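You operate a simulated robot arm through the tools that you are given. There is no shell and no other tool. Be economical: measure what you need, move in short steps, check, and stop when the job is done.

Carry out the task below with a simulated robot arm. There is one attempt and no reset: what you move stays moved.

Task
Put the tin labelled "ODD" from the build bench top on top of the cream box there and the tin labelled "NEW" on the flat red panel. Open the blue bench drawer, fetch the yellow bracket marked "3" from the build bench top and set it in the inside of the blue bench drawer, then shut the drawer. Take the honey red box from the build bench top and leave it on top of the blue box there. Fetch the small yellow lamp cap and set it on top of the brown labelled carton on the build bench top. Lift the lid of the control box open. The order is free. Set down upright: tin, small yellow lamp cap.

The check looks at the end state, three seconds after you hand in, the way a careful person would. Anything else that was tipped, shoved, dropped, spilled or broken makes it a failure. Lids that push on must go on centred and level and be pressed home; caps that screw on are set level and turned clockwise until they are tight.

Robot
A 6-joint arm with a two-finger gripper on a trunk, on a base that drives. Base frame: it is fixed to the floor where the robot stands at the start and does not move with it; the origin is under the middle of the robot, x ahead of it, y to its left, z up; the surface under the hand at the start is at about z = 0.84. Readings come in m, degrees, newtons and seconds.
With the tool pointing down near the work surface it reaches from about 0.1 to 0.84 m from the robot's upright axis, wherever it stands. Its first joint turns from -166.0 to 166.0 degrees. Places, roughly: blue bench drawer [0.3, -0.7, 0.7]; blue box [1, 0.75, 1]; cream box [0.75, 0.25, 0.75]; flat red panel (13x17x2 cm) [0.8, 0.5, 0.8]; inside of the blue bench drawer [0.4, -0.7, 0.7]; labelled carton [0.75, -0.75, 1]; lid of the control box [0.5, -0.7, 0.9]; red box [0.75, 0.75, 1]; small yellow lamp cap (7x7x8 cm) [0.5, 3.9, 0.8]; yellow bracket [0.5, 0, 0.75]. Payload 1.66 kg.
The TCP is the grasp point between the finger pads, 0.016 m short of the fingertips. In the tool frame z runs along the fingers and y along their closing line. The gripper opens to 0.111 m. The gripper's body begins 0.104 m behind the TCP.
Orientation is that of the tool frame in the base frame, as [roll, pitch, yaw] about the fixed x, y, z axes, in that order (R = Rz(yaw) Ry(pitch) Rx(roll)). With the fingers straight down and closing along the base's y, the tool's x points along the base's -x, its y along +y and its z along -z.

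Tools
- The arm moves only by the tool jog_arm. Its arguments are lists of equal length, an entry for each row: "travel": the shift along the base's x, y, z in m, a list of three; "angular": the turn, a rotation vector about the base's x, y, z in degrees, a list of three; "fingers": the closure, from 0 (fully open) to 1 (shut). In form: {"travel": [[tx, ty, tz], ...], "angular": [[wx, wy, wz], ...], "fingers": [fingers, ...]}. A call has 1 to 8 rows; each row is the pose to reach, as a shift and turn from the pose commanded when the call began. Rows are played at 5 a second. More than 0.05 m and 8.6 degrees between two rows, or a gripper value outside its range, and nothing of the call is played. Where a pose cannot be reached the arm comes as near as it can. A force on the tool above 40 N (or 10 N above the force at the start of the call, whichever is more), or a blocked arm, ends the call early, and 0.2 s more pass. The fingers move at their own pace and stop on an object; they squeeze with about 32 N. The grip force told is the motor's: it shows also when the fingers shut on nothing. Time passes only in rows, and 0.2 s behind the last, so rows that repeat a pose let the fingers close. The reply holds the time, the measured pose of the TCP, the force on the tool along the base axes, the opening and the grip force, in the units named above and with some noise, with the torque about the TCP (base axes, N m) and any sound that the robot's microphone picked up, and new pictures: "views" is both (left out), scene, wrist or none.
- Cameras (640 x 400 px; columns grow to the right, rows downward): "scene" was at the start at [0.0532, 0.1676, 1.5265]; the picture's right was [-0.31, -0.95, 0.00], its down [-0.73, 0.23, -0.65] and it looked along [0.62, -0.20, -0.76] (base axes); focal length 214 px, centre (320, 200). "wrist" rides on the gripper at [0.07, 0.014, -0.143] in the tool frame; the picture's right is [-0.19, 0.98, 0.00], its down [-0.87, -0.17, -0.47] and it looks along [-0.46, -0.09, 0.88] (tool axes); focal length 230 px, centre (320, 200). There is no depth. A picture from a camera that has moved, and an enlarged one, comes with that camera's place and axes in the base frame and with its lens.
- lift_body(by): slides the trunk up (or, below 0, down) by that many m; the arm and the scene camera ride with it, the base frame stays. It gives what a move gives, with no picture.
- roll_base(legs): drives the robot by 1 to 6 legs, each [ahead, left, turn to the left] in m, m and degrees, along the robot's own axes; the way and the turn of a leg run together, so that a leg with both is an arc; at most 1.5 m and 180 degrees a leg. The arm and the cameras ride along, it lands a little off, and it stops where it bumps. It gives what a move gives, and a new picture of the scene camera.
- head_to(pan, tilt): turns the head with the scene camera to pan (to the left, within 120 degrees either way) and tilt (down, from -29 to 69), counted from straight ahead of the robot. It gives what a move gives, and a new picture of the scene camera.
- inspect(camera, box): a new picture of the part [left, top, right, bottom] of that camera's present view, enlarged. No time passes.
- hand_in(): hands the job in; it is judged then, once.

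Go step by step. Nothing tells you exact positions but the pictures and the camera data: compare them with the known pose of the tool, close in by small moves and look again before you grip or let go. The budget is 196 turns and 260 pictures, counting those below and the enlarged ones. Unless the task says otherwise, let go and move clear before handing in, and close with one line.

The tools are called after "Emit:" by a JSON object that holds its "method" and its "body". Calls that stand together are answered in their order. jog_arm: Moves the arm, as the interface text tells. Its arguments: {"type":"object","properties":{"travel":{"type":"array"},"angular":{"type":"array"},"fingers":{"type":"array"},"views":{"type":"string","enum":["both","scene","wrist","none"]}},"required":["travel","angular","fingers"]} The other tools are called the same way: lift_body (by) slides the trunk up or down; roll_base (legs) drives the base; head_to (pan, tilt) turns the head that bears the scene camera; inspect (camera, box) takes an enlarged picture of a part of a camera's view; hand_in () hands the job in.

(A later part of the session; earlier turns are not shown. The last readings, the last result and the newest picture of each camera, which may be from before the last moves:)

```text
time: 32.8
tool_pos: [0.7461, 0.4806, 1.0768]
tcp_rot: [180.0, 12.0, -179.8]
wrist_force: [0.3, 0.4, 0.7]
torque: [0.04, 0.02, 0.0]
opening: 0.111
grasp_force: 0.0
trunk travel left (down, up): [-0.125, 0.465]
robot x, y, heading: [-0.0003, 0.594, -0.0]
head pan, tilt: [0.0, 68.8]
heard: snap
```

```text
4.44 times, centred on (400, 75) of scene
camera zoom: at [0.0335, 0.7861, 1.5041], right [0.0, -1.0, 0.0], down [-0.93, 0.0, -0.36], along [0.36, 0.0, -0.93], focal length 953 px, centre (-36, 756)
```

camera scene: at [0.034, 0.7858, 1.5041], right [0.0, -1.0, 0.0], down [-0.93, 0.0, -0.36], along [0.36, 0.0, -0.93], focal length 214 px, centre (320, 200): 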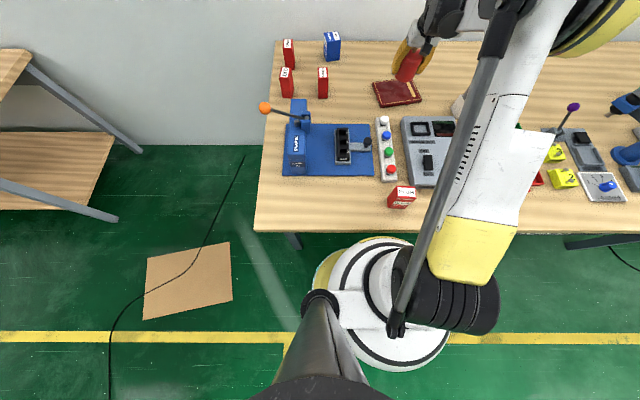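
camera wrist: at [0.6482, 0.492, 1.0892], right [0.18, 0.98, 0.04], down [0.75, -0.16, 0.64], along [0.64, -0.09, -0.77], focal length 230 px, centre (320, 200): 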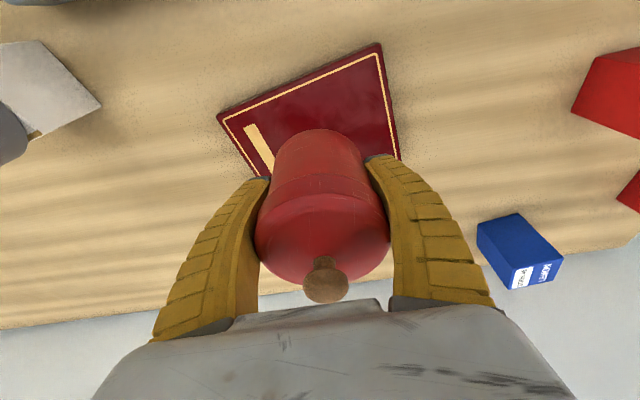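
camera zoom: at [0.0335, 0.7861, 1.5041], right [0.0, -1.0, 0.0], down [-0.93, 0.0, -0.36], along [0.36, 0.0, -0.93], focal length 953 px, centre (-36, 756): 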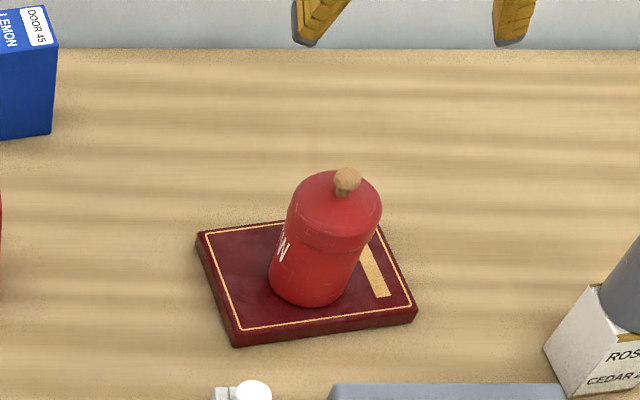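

NEW is on the panel. I check lid and level on both tins in detail.

Emit:
{"method": "inspect", "body": {"camera": "scene", "box": [376, 60, 424, 96]}}

Emit:
{"method": "head_to", "body": {"pan": -20, "tilt": 40}}

```text
11.11 times, centred on (400, 78) of scene
camera zoom: at [0.0335, 0.7861, 1.5041], right [0.0, -1.0, 0.0], down [-0.93, 0.0, -0.36], along [0.36, 0.0, -0.93], focal length 2383 px, centre (-569, 1556)
```

zoom: 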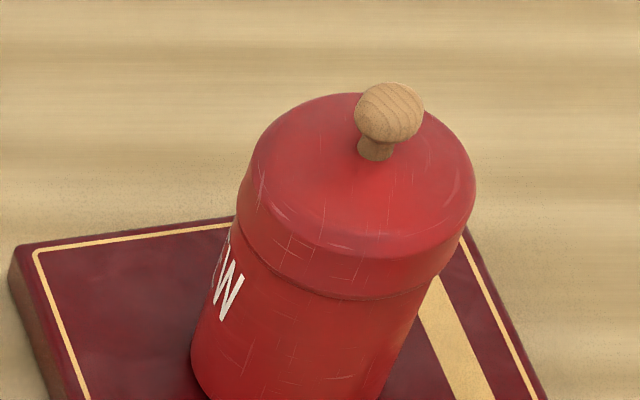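

```text
time: 33.7
tool_pos: [0.7474, 0.4804, 1.0743]
tcp_rot: [180.0, 11.9, -179.8]
wrist_force: [0.5, -0.3, 0.0]
torque: [-0.01, 0.01, -0.02]
opening: 0.1111
grasp_force: 0.1
trunk travel left (down, up): [-0.125, 0.465]
robot x, y, heading: [-0.0023, 0.5944, 0.4]
head pan, tilt: [-20.0, 40.0]
camera scene: at [0.058, 0.7571, 1.5401], right [-0.34, -0.94, 0.0], down [-0.61, 0.22, -0.77], along [0.72, -0.26, -0.64], focal length 214 px, centre (320, 200)
```

scene: 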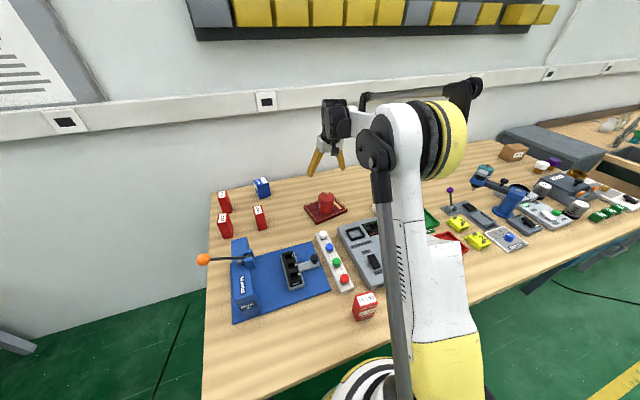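

NEW is upright with label ending "W". Next, HONEY: I drive left 0.2 m and test a tilted reach from the front.

Emit:
{"method": "roll_base", "body": {"legs": [[0, 0.21, 0]]}}

Emit:
{"method": "jog_arm", "body": {"travel": [[0.02, 0.03, 0.01], [0.04, 0.06, 0.02], [0.06, 0.09, 0.03], [0.08, 0.12, 0.03], [0.1, 0.15, 0.03], [0.12, 0.18, 0.03], [0.14, 0.2, 0.03], [0.165, 0.223, 0.03]], "angular": [[0, -3, 0], [0, -6, 0], [0, -9, 0], [0, -12, 0], [0, -15, 0], [0, -18, 0], [0, -20, 0], [0, -22, 0]], "fingers": [0, 0, 0, 0, 0, 0, 0, 0], "views": "both"}}

```text
time: 35.4
tool_pos: [0.7462, 0.6913, 1.0751]
tcp_rot: [-179.9, 12.0, -179.8]
wrist_force: [0.6, 1.5, 0.5]
torque: [-0.06, -0.02, -0.03]
opening: 0.1106
grasp_force: 0.1
trunk travel left (down, up): [-0.125, 0.465]
robot x, y, heading: [-0.0009, 0.8044, 0.2]
head pan, tilt: [-20.0, 40.0]
camera scene: at [0.0574, 0.9688, 1.5401], right [-0.34, -0.94, 0.0], down [-0.6, 0.22, -0.77], along [0.72, -0.26, -0.64], focal length 214 px, centre (320, 200)
```

scene: 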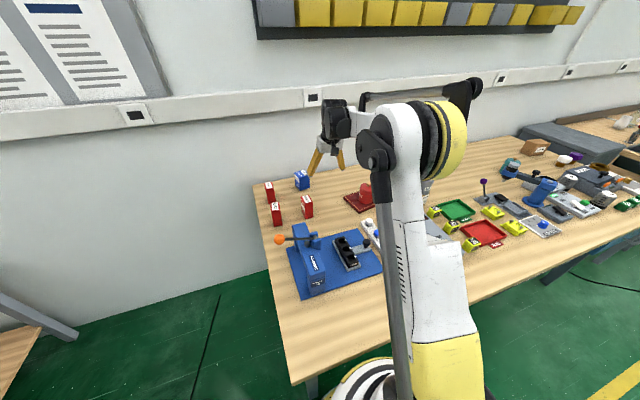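

```text
time: 37.1
tool_pos: [0.9145, 0.9158, 1.1049]
tcp_rot: [-179.9, 34.0, -179.8]
wrist_force: [-0.1, -0.3, -0.2]
torque: [0.0, -0.01, -0.01]
opening: 0.1107
grasp_force: 0.2
trunk travel left (down, up): [-0.125, 0.465]
robot x, y, heading: [0.0023, 0.8068, 0.2]
head pan, tilt: [-20.0, 40.0]
camera scene: at [0.0579, 0.9686, 1.5401], right [-0.34, -0.94, 0.0], down [-0.6, 0.22, -0.77], along [0.72, -0.26, -0.64], focal length 214 px, centre (320, 200)
camera wrist: at [0.7769, 0.9287, 1.1846], right [0.15, 0.98, 0.1], down [0.45, -0.16, 0.88], along [0.88, -0.09, -0.47], focal length 230 px, centre (320, 200)
```

scene: 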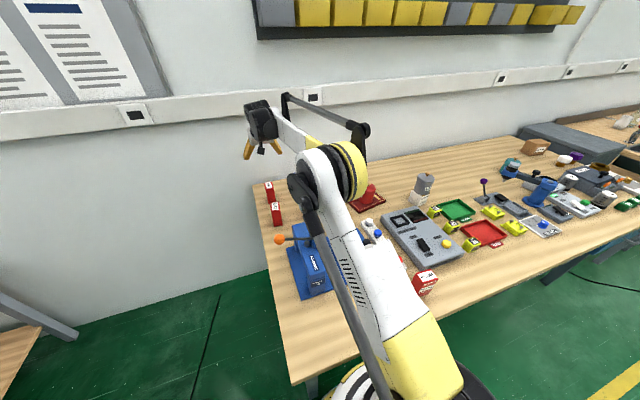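
wrist: 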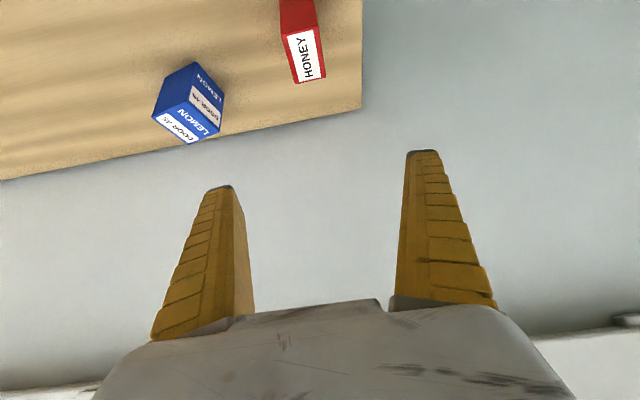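

Reach works. HONEY at (0.918, 0.916) confirmed; descend onto it.

Emit:
{"method": "jog_arm", "body": {"travel": [[0.004, 0, -0.05], [0.004, 0, -0.1], [0.004, 0, -0.15], [0.004, 0, -0.195]], "angular": [[0, 0, 0], [0, 0, 0], [0, 0, 0], [0, 0, 0]], "fingers": [0, 0, 0, 0], "views": "wrist"}}

Emit:
{"method": "head_to", "body": {"pan": -5, "tilt": 45}}

```text
refused: row 1 steps farther than a row can; nothing moved
```

```text
time: 37.9
tool_pos: [0.9138, 0.9137, 1.1058]
tcp_rot: [-179.9, 34.0, -179.8]
wrist_force: [0.7, 0.5, -0.8]
torque: [0.01, 0.01, -0.01]
opening: 0.1109
grasp_force: 0.1
trunk travel left (down, up): [-0.125, 0.465]
robot x, y, heading: [0.0004, 0.8045, 0.2]
head pan, tilt: [-5.0, 45.0]
camera scene: at [0.0585, 0.9901, 1.533], right [-0.09, -1.0, 0.0], down [-0.7, 0.06, -0.71], along [0.7, -0.06, -0.71], focal length 214 px, centre (320, 200)
```

scene: 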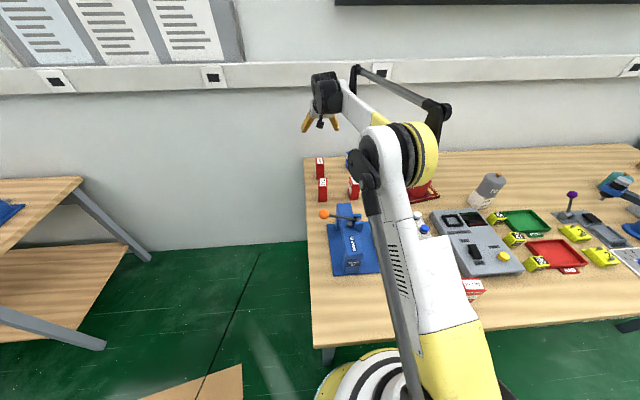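

Emit:
{"method": "jog_arm", "body": {"travel": [[0.003, 0.001, -0.045], [0.004, 0.001, -0.09], [0.004, 0.001, -0.135], [0.004, 0.001, -0.175], [0.004, 0.001, -0.198]], "angular": [[0, 0, 0], [0, 0, 0], [0, 0, 0], [0, 0, 0], [0, 0, 0]], "fingers": [0, 0, 0, 0, 0], "views": "wrist"}}

Emit:
{"method": "inspect", "body": {"camera": "scene", "box": [290, 130, 410, 205]}}

```text
time: 39.1
tool_pos: [0.9154, 0.9147, 0.9051]
tcp_rot: [-179.8, 34.0, -179.8]
wrist_force: [-0.9, -0.4, 0.8]
torque: [-0.03, 0.0, 0.02]
opening: 0.1111
grasp_force: 0.0
trunk travel left (down, up): [-0.125, 0.465]
robot x, y, heading: [-0.0051, 0.8066, 0.3]
head pan, tilt: [-5.0, 45.0]
camera wrist: at [0.7773, 0.9285, 0.9854], right [0.16, 0.98, 0.1], down [0.45, -0.16, 0.88], along [0.88, -0.09, -0.47], focal length 230 px, centre (320, 200)
```

wrist: 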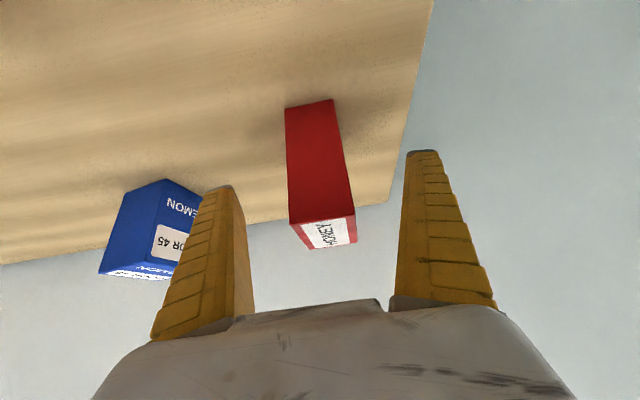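

```text
5.33 times, centred on (350, 168) of scene
camera zoom: at [0.0586, 0.9902, 1.5329], right [-0.08, -1.0, 0.0], down [-0.7, 0.06, -0.71], along [0.7, -0.06, -0.71], focal length 1144 px, centre (160, 373)
```

zoom: 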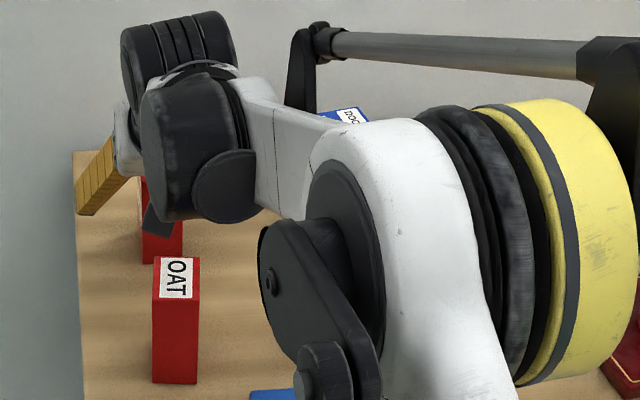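

HONEY is between the fingers. Close and lift gently.

Emit:
{"method": "jog_arm", "body": {"travel": [[0, 0, 0], [0, 0, 0], [0, 0, 0], [0, 0, 0.006], [0, 0, 0.02], [0, 0, 0.05], [0, 0, 0.095], [0, 0, 0.14]], "angular": [[0, 0, 0], [0, 0, 0], [0, 0, 0], [0, 0, 0], [0, 0, 0], [0, 0, 0], [0, 0, 0], [0, 0, 0]], "fingers": [0.5, 0.7, 1, 1, 1, 1, 1, 1], "views": "wrist"}}

```text
time: 40.9
tool_pos: [0.9174, 0.9155, 1.0473]
tcp_rot: [-180.0, 34.0, -179.8]
wrist_force: [0.4, -0.4, -0.4]
torque: [0.02, 0.05, 0.01]
opening: 0.032
grasp_force: 31.5
trunk travel left (down, up): [-0.125, 0.465]
robot x, y, heading: [0.0004, 0.8092, 0.2]
head pan, tilt: [-5.0, 45.0]
camera wrist: at [0.7799, 0.9289, 1.1271], right [0.16, 0.98, 0.1], down [0.45, -0.16, 0.88], along [0.88, -0.09, -0.47], focal length 230 px, centre (320, 200)
```

wrist: 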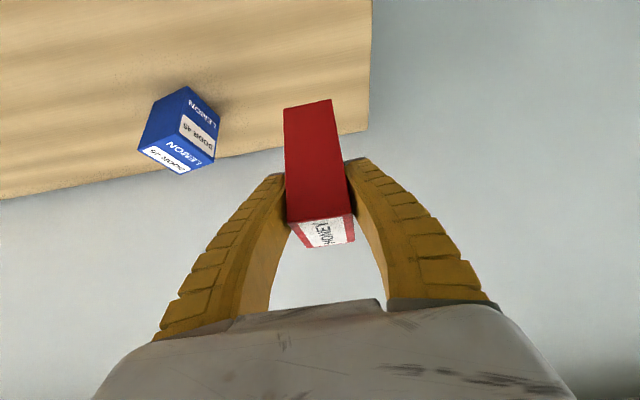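

Held. Move over the blue box.

Emit:
{"method": "jog_arm", "body": {"travel": [[0.015, -0.04, 0], [0.03, -0.08, 0], [0.045, -0.12, 0], [0.06, -0.16, 0], [0.065, -0.18, 0]], "angular": [[0, 0, 0], [0, 0, 0], [0, 0, 0], [0, 0, 0], [0, 0, 0]], "fingers": [1, 1, 1, 1, 1], "views": "both"}}

Emit:
{"method": "inspect", "body": {"camera": "scene", "box": [310, 110, 430, 205]}}

```text
time: 42.1
tool_pos: [0.9749, 0.7491, 1.0479]
tcp_rot: [-179.9, 34.0, -179.8]
wrist_force: [0.8, 0.0, -0.9]
torque: [-0.01, 0.03, 0.0]
opening: 0.0322
grasp_force: 32.1
out of reach, approached as far as the arm can: row 4, 5
trunk travel left (down, up): [-0.125, 0.465]
robot x, y, heading: [-0.0037, 0.8036, 0.3]
head pan, tilt: [-5.0, 45.0]
camera scene: at [0.059, 0.9907, 1.5329], right [-0.08, -1.0, 0.0], down [-0.7, 0.06, -0.71], along [0.7, -0.06, -0.71], focal length 214 px, centre (320, 200)
camera wrist: at [0.8364, 0.7622, 1.1271], right [0.15, 0.98, 0.1], down [0.45, -0.16, 0.88], along [0.88, -0.09, -0.47], focal length 230 px, centre (320, 200)
```

scene: 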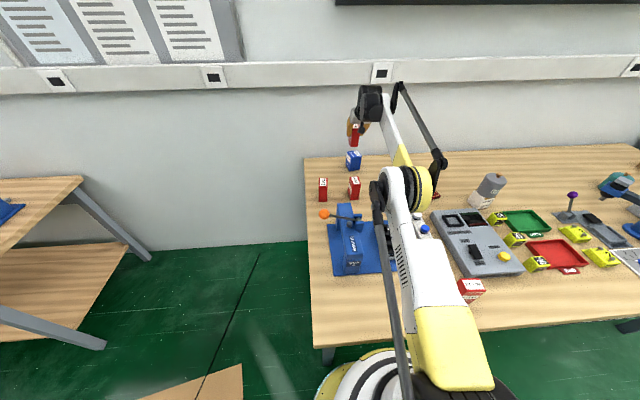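
wrist: 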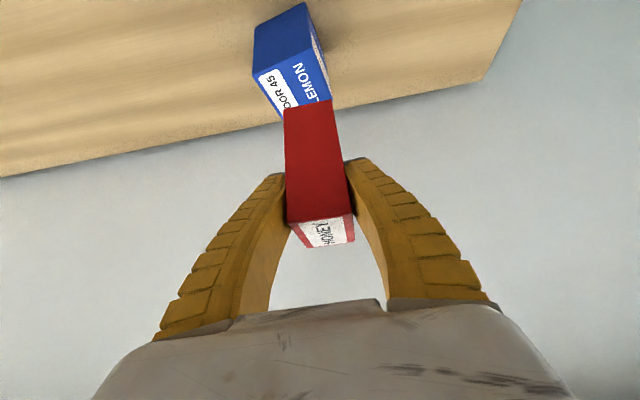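

```text
4.21 times, centred on (370, 158) of scene
camera zoom: at [0.059, 0.9907, 1.5329], right [-0.08, -1.0, 0.0], down [-0.7, 0.06, -0.71], along [0.7, -0.06, -0.71], focal length 903 px, centre (110, 379)
```

zoom: 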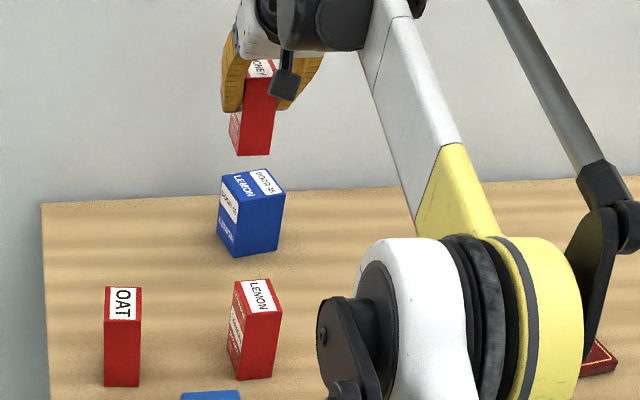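

About 1 cm short of reach; nudge the base ahead 2.5 cm.

Emit:
{"method": "roll_base", "body": {"legs": [[0.025, 0, 0]]}}

```text
time: 42.9
tool_pos: [0.9953, 0.7481, 1.05]
tcp_rot: [-179.9, 34.3, -179.8]
wrist_force: [1.0, 1.2, -1.8]
torque: [-0.01, 0.05, 0.02]
opening: 0.0318
grasp_force: 32.1
trunk travel left (down, up): [-0.125, 0.465]
robot x, y, heading: [0.0249, 0.8057, 0.4]
head pan, tilt: [-5.0, 45.0]
camera scene: at [0.0791, 0.9903, 1.5329], right [-0.08, -1.0, 0.0], down [-0.7, 0.06, -0.71], along [0.71, -0.06, -0.71], focal length 214 px, centre (320, 200)
```

scene: 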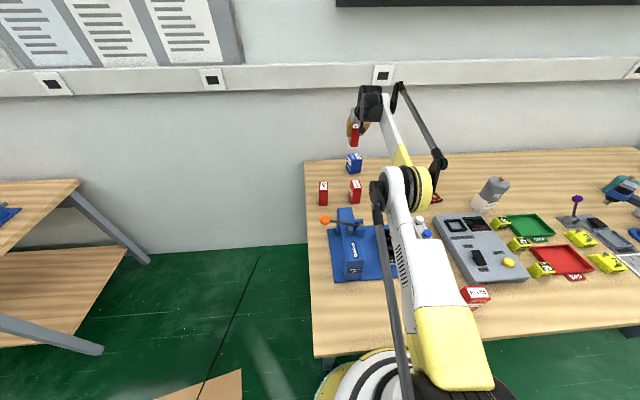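

Emit:
{"method": "jog_arm", "body": {"travel": [[-0.013, -0.012, 0], [-0.013, -0.012, 0]], "angular": [[0, 0, 0], [0, 0, 0]], "fingers": [1, 1], "views": "wrist"}}

Emit:
{"method": "inspect", "body": {"camera": "scene", "box": [310, 110, 430, 205]}}

```text
time: 43.5
tool_pos: [0.9822, 0.7373, 1.0501]
tcp_rot: [-179.9, 34.2, -179.8]
wrist_force: [-0.1, -0.1, -1.4]
torque: [0.02, 0.01, 0.0]
opening: 0.0318
grasp_force: 32.1
trunk travel left (down, up): [-0.125, 0.465]
robot x, y, heading: [0.0249, 0.8043, 0.1]
head pan, tilt: [-5.0, 45.0]
camera wrist: at [0.8441, 0.7503, 1.1298], right [0.15, 0.98, 0.1], down [0.45, -0.16, 0.88], along [0.88, -0.09, -0.47], focal length 230 px, centre (320, 200)
```

wrist: 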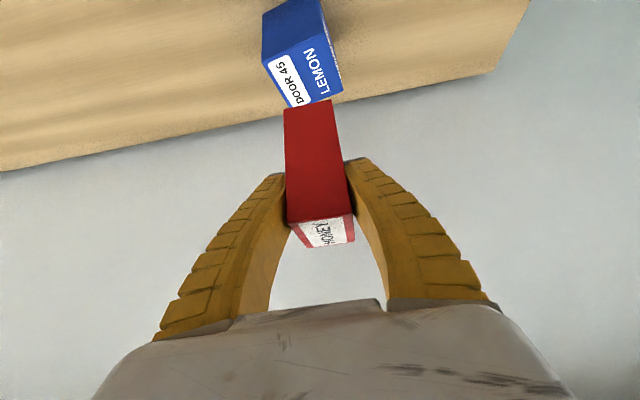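

```text
4.21 times, centred on (370, 158) of scene
camera zoom: at [0.0794, 0.9903, 1.5331], right [-0.08, -1.0, 0.0], down [-0.7, 0.06, -0.71], along [0.71, -0.06, -0.71], focal length 903 px, centre (110, 379)
```

zoom: 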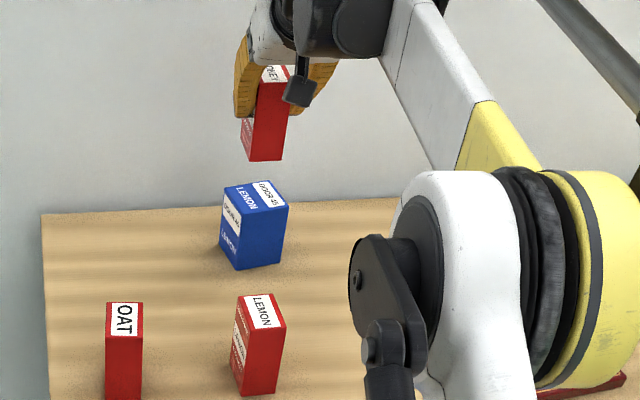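

Aligned. Lower onto the blue box.

Emit:
{"method": "jog_arm", "body": {"travel": [[-0.001, -0.002, -0.025], [-0.001, -0.002, -0.045], [-0.001, -0.002, -0.055], [-0.001, -0.002, -0.058]], "angular": [[0, 0, 0], [0, 0, 0], [0, 0, 0], [0, 0, 0]], "fingers": [1, 1, 1, 1], "views": "wrist"}}

Emit:
{"method": "inspect", "body": {"camera": "scene", "box": [330, 120, 410, 190]}}

```text
time: 44.5
tool_pos: [0.9818, 0.7361, 0.9922]
tcp_rot: [-179.9, 34.2, -179.8]
wrist_force: [-0.4, -0.3, -0.1]
torque: [0.02, 0.04, -0.02]
opening: 0.0318
grasp_force: 32.1
trunk travel left (down, up): [-0.125, 0.465]
robot x, y, heading: [0.0224, 0.8056, 0.0]
head pan, tilt: [-5.0, 45.0]
camera wrist: at [0.8435, 0.7489, 1.0715], right [0.15, 0.98, 0.1], down [0.45, -0.17, 0.88], along [0.88, -0.09, -0.47], focal length 230 px, centre (320, 200)
```

wrist: 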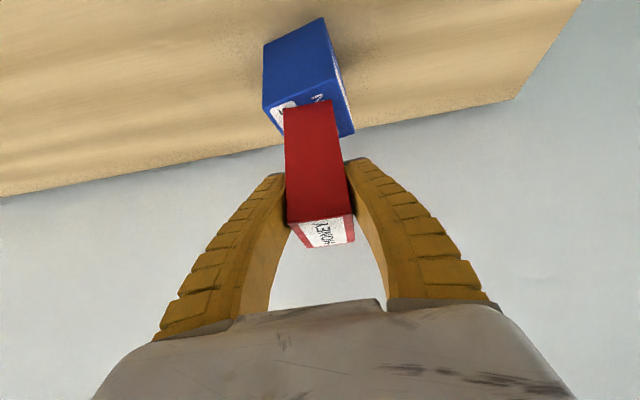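

```text
5.71 times, centred on (370, 155) of scene
camera zoom: at [0.0792, 0.9903, 1.5331], right [-0.08, -1.0, 0.0], down [-0.7, 0.06, -0.71], along [0.71, -0.06, -0.71], focal length 1226 px, centre (34, 457)
```

zoom: 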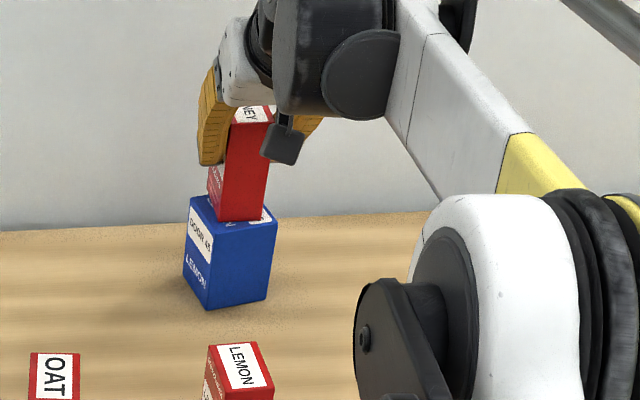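

Almost touching and centred. Inch down to contact.

Emit:
{"method": "jog_arm", "body": {"travel": [[0.002, 0, -0.002], [0.002, 0, -0.004], [0.002, 0, -0.005]], "angular": [[0, 0, 0], [0, 0, 0], [0, 0, 0]], "fingers": [1, 1, 1], "views": "none"}}

```text
time: 45.3
tool_pos: [0.9844, 0.735, 0.9898]
tcp_rot: [-179.9, 34.3, -179.8]
wrist_force: [2.6, 3.8, 27.5]
torque: [0.04, 0.02, -0.01]
opening: 0.0387
grasp_force: 32.1
trunk travel left (down, up): [-0.125, 0.465]
robot x, y, heading: [0.0221, 0.807, 0.4]
head pan, tilt: [-5.0, 45.0]
```

Firm contact; ease up slightly and release.

Emit:
{"method": "jog_arm", "body": {"travel": [[0, 0, 0.003], [0, 0, 0.003], [0, 0, 0.003], [0, 0, 0.003], [0, 0, 0.04], [0, 0, 0.08], [0, 0, 0.12]], "angular": [[0, 0, 0], [0, 0, 0], [0, 0, 0], [0, 0, 0], [0, 0, 0], [0, 0, 0], [0, 0, 0]], "fingers": [1, 0.55, 0.1, 0, 0, 0, 0], "views": "wrist"}}

Emit:
{"method": "inspect", "body": {"camera": "scene", "box": [330, 120, 410, 190]}}

```text
time: 46.9
tool_pos: [0.9822, 0.7357, 1.1073]
tcp_rot: [-180.0, 34.1, -179.8]
wrist_force: [0.7, 0.1, 0.7]
torque: [-0.01, -0.03, 0.02]
opening: 0.1109
grasp_force: 0.1
out of reach, approached as far as the arm can: row 7
trunk travel left (down, up): [-0.125, 0.465]
robot x, y, heading: [0.024, 0.8071, -0.0]
head pan, tilt: [-5.0, 45.0]
camera wrist: at [0.8444, 0.7497, 1.1862], right [0.15, 0.98, 0.1], down [0.45, -0.16, 0.88], along [0.88, -0.09, -0.47], focal length 230 px, centre (320, 200)
```

wrist: 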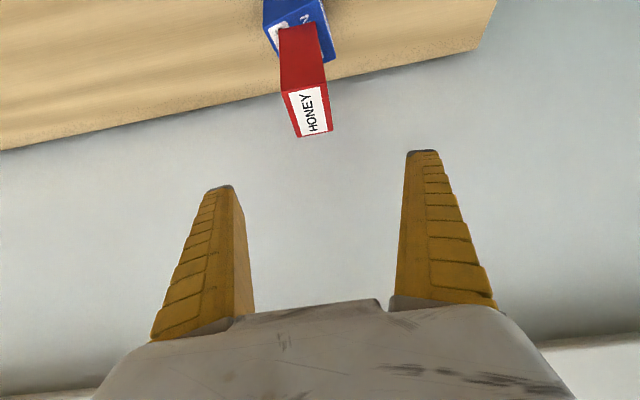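

```text
5.71 times, centred on (370, 155) of scene
camera zoom: at [0.0792, 0.9904, 1.5331], right [-0.08, -1.0, 0.0], down [-0.7, 0.06, -0.71], along [0.71, -0.06, -0.71], focal length 1226 px, centre (34, 457)
```

zoom: 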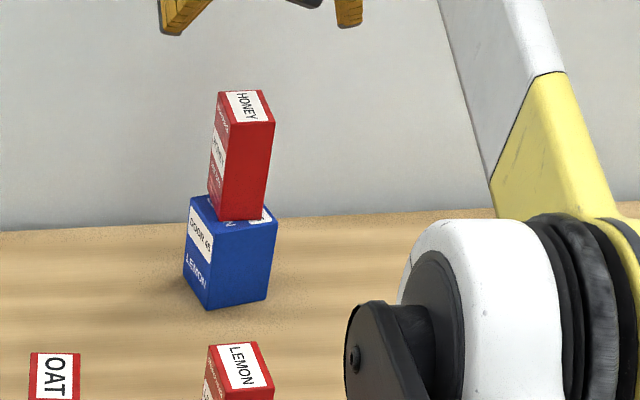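

HONEY stands on the blue box. Next the lamp cap at the far bench: retract the arm, back away and drive along the aisle.

Emit:
{"method": "jog_arm", "body": {"travel": [[-0.045, 0, 0.01], [-0.09, 0, 0.02], [-0.135, 0, 0.03], [-0.18, 0, 0.04], [-0.225, 0, 0.05], [-0.27, 0, 0.06], [-0.315, 0, 0.07], [-0.36, 0, 0.08]], "angular": [[0, 4, 0], [0, 8, 0], [0, 12, 0], [0, 16, 0], [0, 20, 0], [0, 25, 0], [0, 30, 0], [0, 34, 0]], "fingers": [0, 0, 0, 0, 0, 0, 0, 0], "views": "none"}}

Emit:
{"method": "roll_base", "body": {"legs": [[-0.52, 0, 0], [0, 1.5, 0], [0, 1.5, 0]]}}

Emit:
{"method": "head_to", "body": {"pan": 0, "tilt": 40}}

```text
time: 48.7
tool_pos: [0.6177, 0.7353, 1.1839]
tcp_rot: [-180.0, 0.0, -179.7]
wrist_force: [-1.1, -0.2, 0.1]
torque: [0.03, -0.02, 0.04]
opening: 0.1109
grasp_force: 0.1
trunk travel left (down, up): [-0.125, 0.465]
robot x, y, heading: [0.0231, 0.8095, 0.3]
head pan, tilt: [-5.0, 45.0]
```

```text
time: 65.9
tool_pos: [0.0446, 3.7602, 1.1834]
tcp_rot: [180.0, 0.0, -178.2]
wrist_force: [-1.0, -0.5, -0.1]
torque: [-0.01, -0.01, 0.03]
opening: 0.1109
grasp_force: 0.1
trunk travel left (down, up): [-0.125, 0.465]
robot x, y, heading: [-0.5516, 3.8109, 1.5]
head pan, tilt: [-5.0, 45.0]
camera scene: at [-0.4995, 3.9993, 1.5329], right [-0.06, -1.0, 0.0], down [-0.71, 0.04, -0.71], along [0.71, -0.04, -0.71], focal length 214 px, centre (320, 200)
```

scene: 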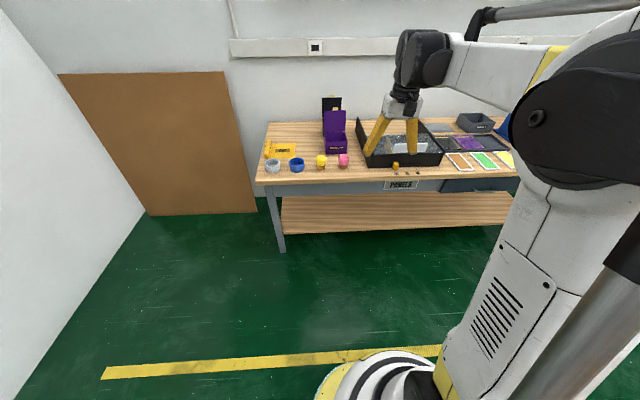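

```text
time: 66.5
tool_pos: [0.0457, 3.758, 1.1848]
tcp_rot: [180.0, 0.1, -178.2]
wrist_force: [0.5, -0.1, 0.5]
torque: [-0.02, 0.01, 0.01]
opening: 0.1111
grasp_force: 0.1
trunk travel left (down, up): [-0.125, 0.465]
robot x, y, heading: [-0.5528, 3.8126, 1.9]
head pan, tilt: [0.0, 40.0]
camera scene: at [-0.4957, 4.0063, 1.5402], right [0.03, -1.0, 0.0], down [-0.64, -0.02, -0.77], along [0.77, 0.02, -0.64], focal length 214 px, centre (320, 200)
```

scene: 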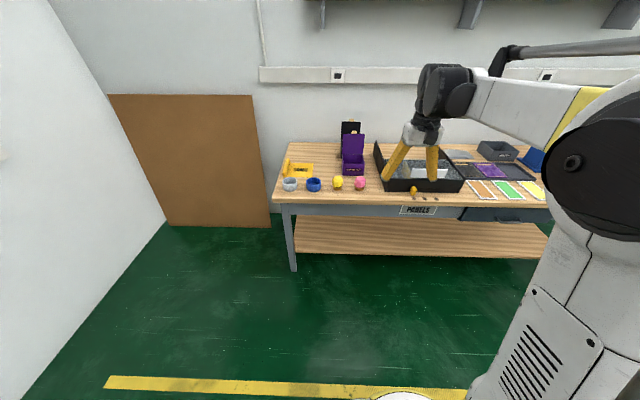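

I see white, blue, yellow, pink caps at the front-left of this bench. Retract the arm, then drive closer.

Emit:
{"method": "jog_arm", "body": {"travel": [[-0.045, 0, 0.01], [-0.09, 0, 0.02], [-0.135, 0, 0.03], [-0.18, 0, 0.04], [-0.22, 0, 0.05]], "angular": [[0, 0, 0], [0, 0, 0], [0, 0, 0], [0, 0, 0], [0, 0, 0]], "fingers": [0, 0, 0, 0, 0], "views": "none"}}

Emit:
{"method": "roll_base", "body": {"legs": [[0.5, 0.1, -1.9]]}}

Emit:
{"method": "inspect", "body": {"camera": "scene", "box": [160, 100, 400, 280]}}

```text
time: 67.7
tool_pos: [-0.176, 3.7596, 1.232]
tcp_rot: [180.0, 0.0, -178.2]
wrist_force: [-0.1, -0.5, 0.1]
torque: [-0.02, -0.03, 0.02]
opening: 0.1111
grasp_force: 0.1
trunk travel left (down, up): [-0.125, 0.465]
robot x, y, heading: [-0.5552, 3.8175, 1.6]
head pan, tilt: [0.0, 40.0]
```

```text
time: 70.7
tool_pos: [0.3201, 3.8527, 1.231]
tcp_rot: [-180.0, 0.0, 180.0]
wrist_force: [0.6, -0.3, 0.2]
torque: [-0.01, 0.01, 0.01]
opening: 0.1107
grasp_force: 0.0
trunk travel left (down, up): [-0.125, 0.465]
robot x, y, heading: [-0.0595, 3.9197, -0.0]
head pan, tilt: [0.0, 40.0]
camera scene: at [0.0073, 4.111, 1.5402], right [0.0, -1.0, 0.0], down [-0.64, 0.0, -0.77], along [0.77, 0.0, -0.64], focal length 214 px, centre (320, 200)
```

scene: 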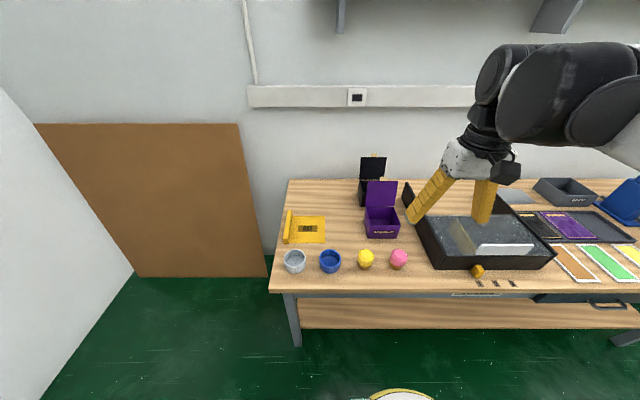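

```text
2.22 times, centred on (280, 190) of scene
camera zoom: at [0.0073, 4.111, 1.5402], right [0.0, -1.0, 0.0], down [-0.64, 0.0, -0.77], along [0.77, 0.0, -0.64], focal length 477 px, centre (409, 222)
```

zoom: 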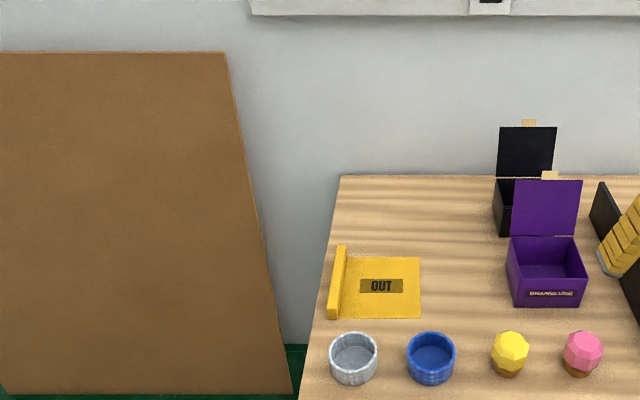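

Yellow faceted lamp cap at ≈(0.463, 3.95). Move above it.

Emit:
{"method": "jog_arm", "body": {"travel": [[0.03, 0.02, -0.03], [0.06, 0.04, -0.06], [0.09, 0.06, -0.09], [0.12, 0.08, -0.12], [0.143, 0.097, -0.16], [0.143, 0.097, -0.2]], "angular": [[0, 0, 0], [0, 0, 0], [0, 0, 0], [0, 0, 0], [0, 0, 0], [0, 0, 0]], "fingers": [0.15, 0.15, 0.15, 0.15, 0.15, 0.15], "views": "wrist"}}

Emit:
{"method": "inspect", "body": {"camera": "scene", "box": [320, 180, 440, 280]}}

```text
time: 72.1
tool_pos: [0.4645, 3.953, 1.0309]
tcp_rot: [180.0, -0.1, -180.0]
wrist_force: [-0.3, 0.5, -0.2]
torque: [-0.01, 0.01, 0.01]
opening: 0.0952
grasp_force: 0.2
trunk travel left (down, up): [-0.125, 0.465]
robot x, y, heading: [-0.0592, 3.9229, 0.3]
head pan, tilt: [0.0, 40.0]
camera wrist: at [0.3954, 3.9672, 1.1727], right [0.19, 0.98, 0.0], down [0.87, -0.17, 0.47], along [0.46, -0.09, -0.88], focal length 230 px, centre (320, 200)
```

wrist: 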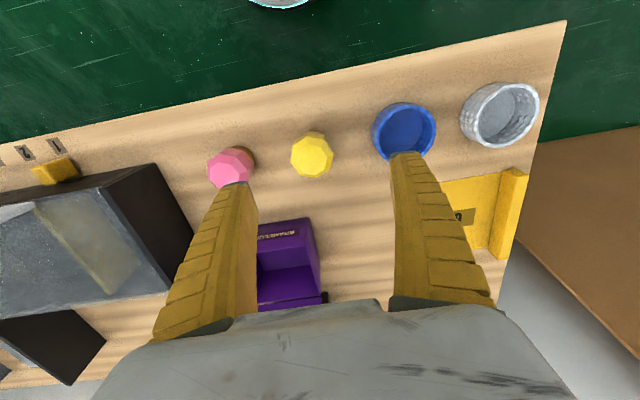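

```text
4.00 times, centred on (380, 230) of scene
camera zoom: at [0.0073, 4.1109, 1.5402], right [0.0, -1.0, 0.0], down [-0.64, 0.0, -0.77], along [0.77, 0.0, -0.64], focal length 858 px, centre (80, 80)
```

zoom: 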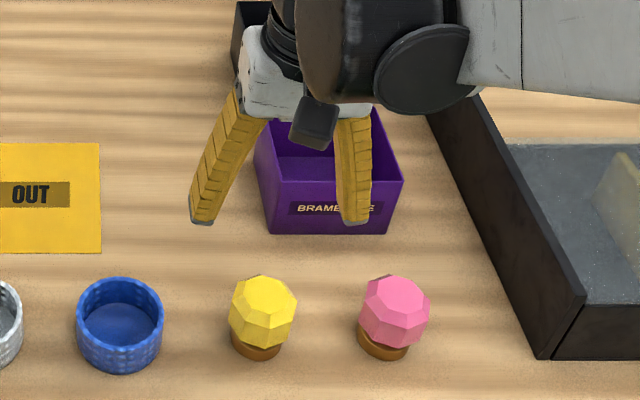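

Descend around the yellow cap.

Emit:
{"method": "jog_arm", "body": {"travel": [[-0.001, -0.004, -0.045], [-0.001, -0.004, -0.09], [-0.001, -0.004, -0.125], [-0.001, -0.004, -0.147]], "angular": [[0, 0, 0], [0, 0, 0], [0, 0, 0], [0, 0, 0]], "fingers": [0.15, 0.15, 0.15, 0.15], "views": "wrist"}}

Emit:
{"method": "inspect", "body": {"camera": "scene", "box": [320, 180, 440, 280]}}

```text
time: 73.1
tool_pos: [0.4632, 3.947, 0.8855]
tcp_rot: [180.0, 0.0, 180.0]
wrist_force: [0.0, 0.5, -0.2]
torque: [0.01, -0.04, 0.02]
opening: 0.0952
grasp_force: 0.0
trunk travel left (down, up): [-0.125, 0.465]
robot x, y, heading: [-0.057, 3.9203, -0.0]
head pan, tilt: [0.0, 40.0]
camera wrist: at [0.3937, 3.9611, 1.028], right [0.19, 0.98, 0.0], down [0.87, -0.17, 0.47], along [0.46, -0.09, -0.88], focal length 230 px, centre (320, 200)
```

wrist: 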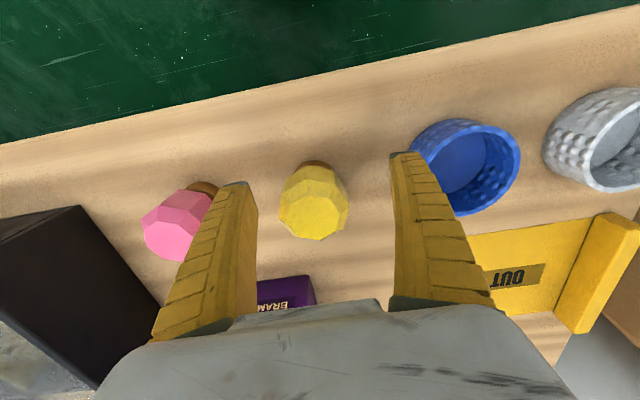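

```text
4.00 times, centred on (380, 230) of scene
camera zoom: at [0.0072, 4.1109, 1.5402], right [0.0, -1.0, 0.0], down [-0.64, 0.0, -0.77], along [0.77, 0.0, -0.64], focal length 858 px, centre (80, 80)
```

zoom: 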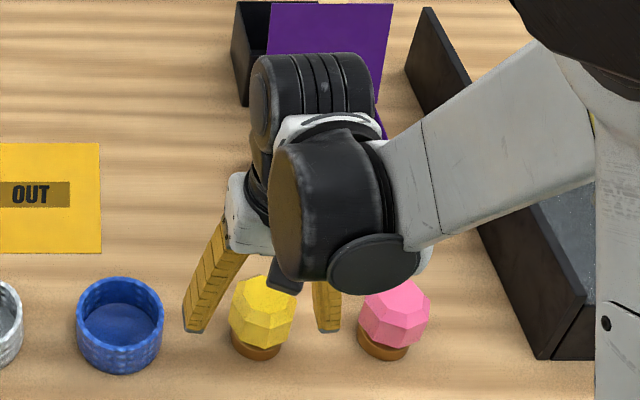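

Emit:
{"method": "jog_arm", "body": {"travel": [[0, 0, -0.006], [0, 0, -0.006], [0, 0, -0.006], [0, 0, -0.006], [0, 0, -0.006]], "angular": [[0, 0, 0], [0, 0, 0], [0, 0, 0], [0, 0, 0], [0, 0, 0]], "fingers": [0.25, 0.4, 0.5, 0.6, 0.6], "views": "wrist"}}

```text
time: 74.3
tool_pos: [0.4631, 3.9464, 0.8796]
tcp_rot: [179.9, 0.0, 180.0]
wrist_force: [-0.3, 0.3, 0.4]
torque: [0.01, -0.02, 0.01]
opening: 0.0465
grasp_force: 2.0
trunk travel left (down, up): [-0.125, 0.465]
robot x, y, heading: [-0.0573, 3.9181, 0.1]
head pan, tilt: [0.0, 40.0]
camera wrist: at [0.3932, 3.961, 1.0219], right [0.19, 0.98, 0.0], down [0.87, -0.17, 0.47], along [0.46, -0.09, -0.88], focal length 230 px, centre (320, 200)
```

wrist: 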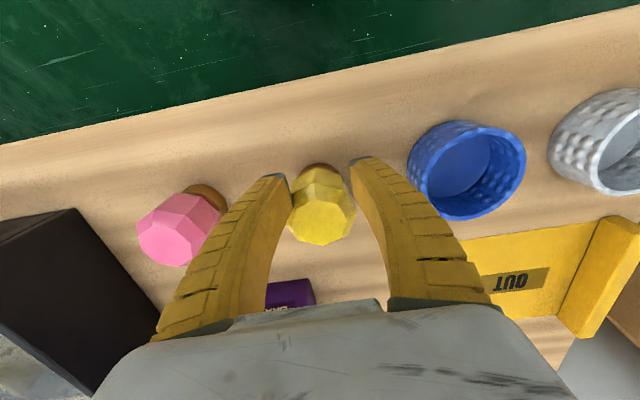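

Not clamped yet; close fully.

Emit:
{"method": "jog_arm", "body": {"travel": [[0, 0, 0], [0, 0, 0], [0, 0, 0]], "angular": [[0, 0, 0], [0, 0, 0], [0, 0, 0]], "fingers": [0.7, 0.8, 0.8], "views": "wrist"}}

Emit:
{"method": "inspect", "body": {"camera": "scene", "box": [320, 210, 400, 280]}}

```text
time: 75.1
tool_pos: [0.4636, 3.9466, 0.8783]
tcp_rot: [-179.9, 0.0, -180.0]
wrist_force: [0.6, -0.2, 0.1]
torque: [0.03, 0.04, 0.0]
opening: 0.0251
grasp_force: 2.3
trunk travel left (down, up): [-0.125, 0.465]
robot x, y, heading: [-0.059, 3.9175, 0.1]
head pan, tilt: [0.0, 40.0]
camera wrist: at [0.3933, 3.961, 1.0219], right [0.19, 0.98, 0.0], down [0.87, -0.17, 0.47], along [0.46, -0.09, -0.88], focal length 230 px, centre (320, 200)
```

wrist: 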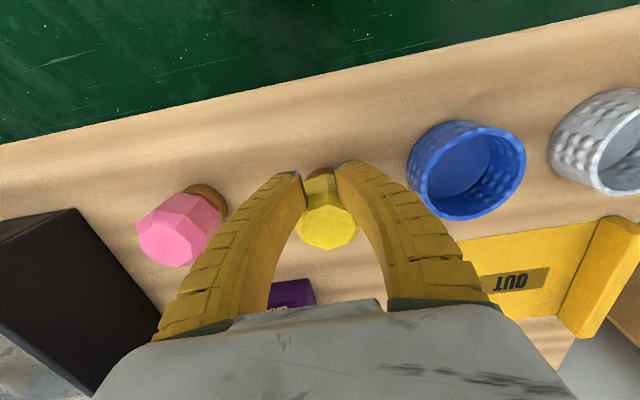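

```text
5.71 times, centred on (360, 245) of scene
camera zoom: at [0.0069, 4.1109, 1.5402], right [0.0, -1.0, 0.0], down [-0.64, 0.0, -0.77], along [0.77, 0.0, -0.64], focal length 1226 px, centre (91, -57)
```

zoom: 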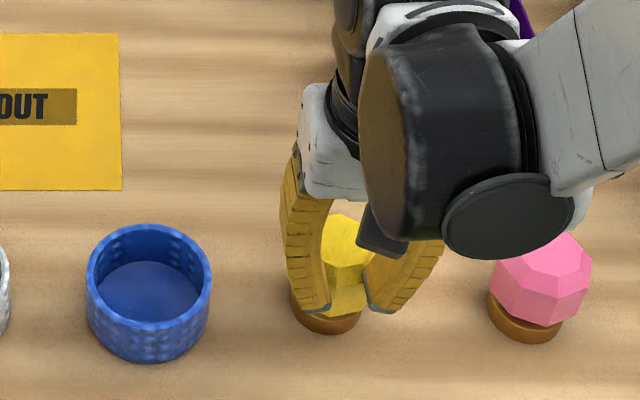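

The fingers are squeezing in front of the cap centre (cap centre ≈ x 0.474). Reopen, shift forward and re-check.

Emit:
{"method": "jog_arm", "body": {"travel": [[0, 0, 0], [0, 0, 0], [0, 0, 0], [0.005, 0.003, 0.004], [0.011, 0.004, 0.006]], "angular": [[0, 0, 0], [0, 0, 0], [0, 0, 0], [0, 0, 0], [0, 0, 0]], "fingers": [0.4, 0.15, 0.15, 0.15, 0.15], "views": "wrist"}}

Emit:
{"method": "inspect", "body": {"camera": "scene", "box": [320, 210, 400, 280]}}

```text
time: 76.3
tool_pos: [0.4729, 3.951, 0.8843]
tcp_rot: [180.0, 0.0, -179.9]
wrist_force: [0.5, -0.5, 0.1]
torque: [-0.02, -0.01, -0.02]
opening: 0.0952
grasp_force: 0.5
trunk travel left (down, up): [-0.125, 0.465]
robot x, y, heading: [-0.0599, 3.9182, -0.0]
head pan, tilt: [0.0, 40.0]
camera wrist: at [0.4039, 3.9649, 1.0275], right [0.19, 0.98, 0.0], down [0.87, -0.17, 0.47], along [0.46, -0.09, -0.88], focal length 230 px, centre (320, 200)
```

wrist: 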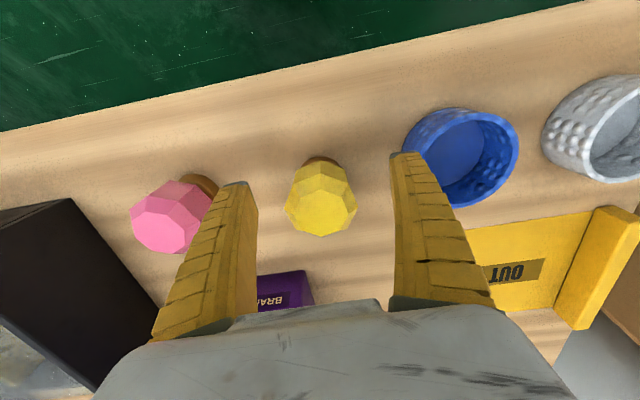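

```text
5.71 times, centred on (360, 245) of scene
camera zoom: at [0.007, 4.1109, 1.5402], right [0.0, -1.0, 0.0], down [-0.64, 0.0, -0.77], along [0.77, 0.0, -0.64], focal length 1226 px, centre (91, -57)
```

zoom: 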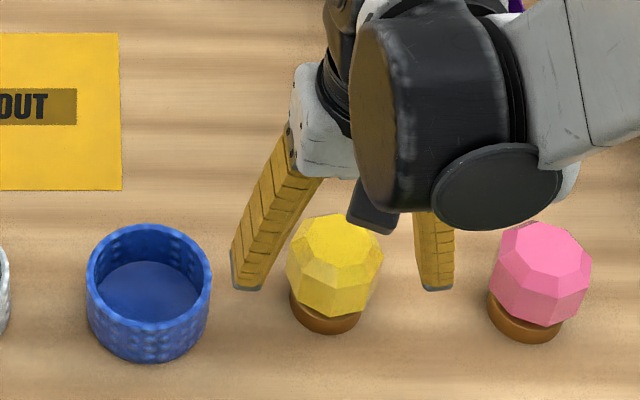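

Now centred. Close.

Emit:
{"method": "jog_arm", "body": {"travel": [[0.001, 0, -0.002], [0.001, 0, -0.002], [0.001, 0, -0.002], [0.001, 0, -0.002]], "angular": [[0, 0, 0], [0, 0, 0], [0, 0, 0], [0, 0, 0]], "fingers": [0.3, 0.5, 0.6, 0.6], "views": "wrist"}}

```text
time: 77.3
tool_pos: [0.4741, 3.951, 0.8833]
tcp_rot: [180.0, 0.0, 179.9]
wrist_force: [-0.5, -0.6, 0.7]
torque: [-0.03, -0.02, -0.03]
opening: 0.0466
grasp_force: 1.3
trunk travel left (down, up): [-0.125, 0.465]
robot x, y, heading: [-0.0585, 3.9151, 0.3]
head pan, tilt: [0.0, 40.0]
camera wrist: at [0.4047, 3.9645, 1.0258], right [0.19, 0.98, 0.0], down [0.87, -0.17, 0.47], along [0.46, -0.09, -0.88], focal length 230 px, centre (320, 200)
```

wrist: 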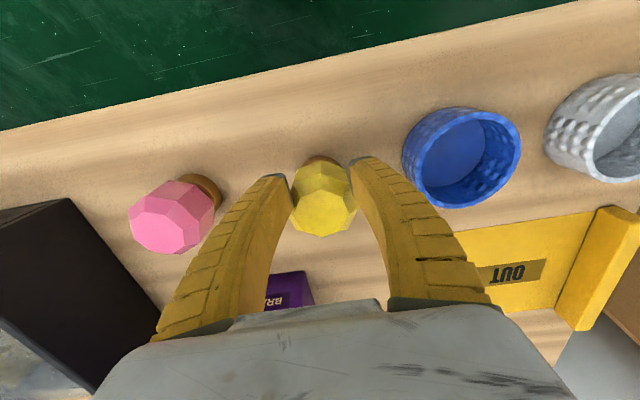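

The triangulation shows this bench is lower (~0.81): cap top is at z≈0.892, widest ≈0.86, centre x≈0.477. Reopen, lower and retry.

Emit:
{"method": "jog_arm", "body": {"travel": [[0, 0, 0], [0, 0, 0], [0, 0, 0], [0.003, 0, -0.012], [0.003, 0, -0.024]], "angular": [[0, 0, 0], [0, 0, 0], [0, 0, 0], [0, 0, 0], [0, 0, 0]], "fingers": [0.4, 0.15, 0.15, 0.15, 0.15], "views": "wrist"}}

Emit:
{"method": "inspect", "body": {"camera": "scene", "box": [320, 210, 400, 280]}}

```text
time: 78.5
tool_pos: [0.4774, 3.9515, 0.8592]
tcp_rot: [-179.9, 0.0, 180.0]
wrist_force: [-0.7, 0.1, 0.2]
torque: [0.0, 0.0, 0.02]
opening: 0.0952
grasp_force: 1.0
trunk travel left (down, up): [-0.125, 0.465]
robot x, y, heading: [-0.054, 3.9186, 0.1]
head pan, tilt: [0.0, 40.0]
camera wrist: at [0.4074, 3.9658, 1.0018], right [0.19, 0.98, 0.0], down [0.87, -0.17, 0.47], along [0.46, -0.09, -0.88], focal length 230 px, centre (320, 200)
```

wrist: 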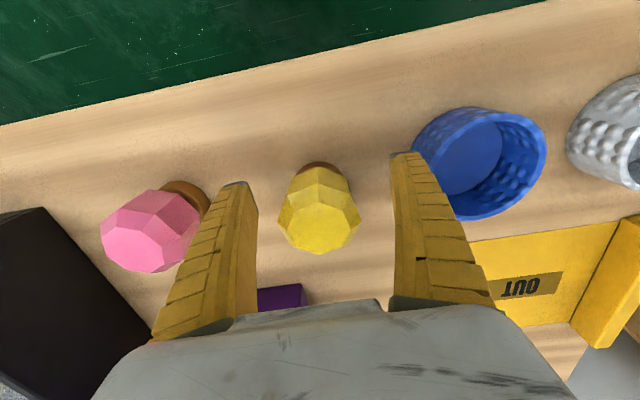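

```text
5.71 times, centred on (360, 245) of scene
camera zoom: at [0.0071, 4.1109, 1.5402], right [0.0, -1.0, 0.0], down [-0.64, 0.0, -0.77], along [0.77, 0.0, -0.64], focal length 1226 px, centre (91, -57)
```

zoom: 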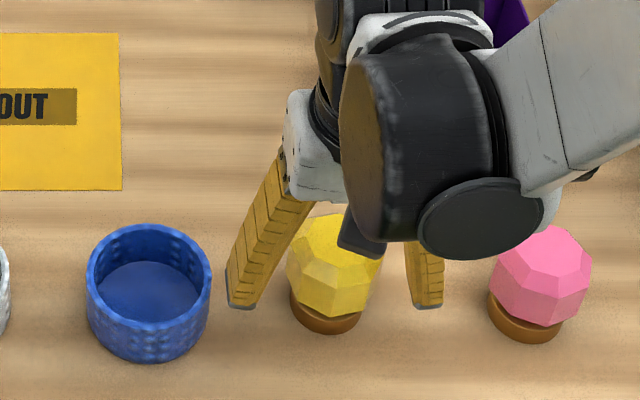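

Better triangulation: cap centre (0.491, 3.951, 0.856). Move forward 1.3 cm, then close.

Emit:
{"method": "jog_arm", "body": {"travel": [[0.007, 0, -0.003], [0.0135, 0, -0.005], [0.0135, 0, -0.005], [0.0135, 0, -0.005], [0.0135, 0, -0.005], [0.0135, 0, -0.005]], "angular": [[0, 0, 0], [0, 0, 0], [0, 0, 0], [0, 0, 0], [0, 0, 0], [0, 0, 0]], "fingers": [0.15, 0.15, 0.3, 0.45, 0.55, 0.55], "views": "wrist"}}

```text
time: 79.9
tool_pos: [0.4905, 3.9524, 0.8535]
tcp_rot: [180.0, 0.0, 180.0]
wrist_force: [0.2, 0.6, 3.7]
torque: [0.01, -0.04, 0.0]
opening: 0.0587
grasp_force: 32.1
trunk travel left (down, up): [-0.125, 0.465]
robot x, y, heading: [-0.0576, 3.9216, 0.0]
head pan, tilt: [0.0, 40.0]
camera wrist: at [0.4206, 3.9654, 0.9962], right [0.19, 0.98, 0.0], down [0.87, -0.17, 0.47], along [0.46, -0.09, -0.88], focal length 230 px, centre (320, 200)
```

wrist: 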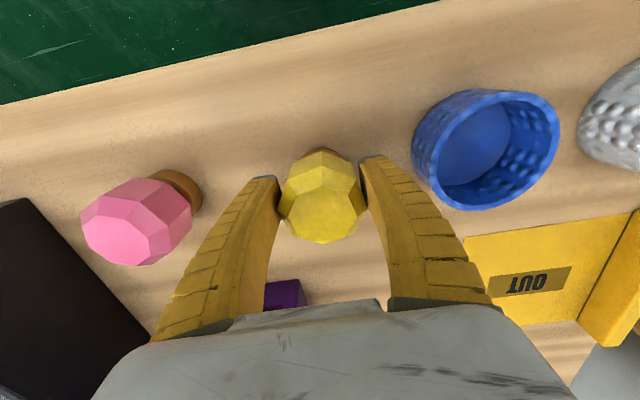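

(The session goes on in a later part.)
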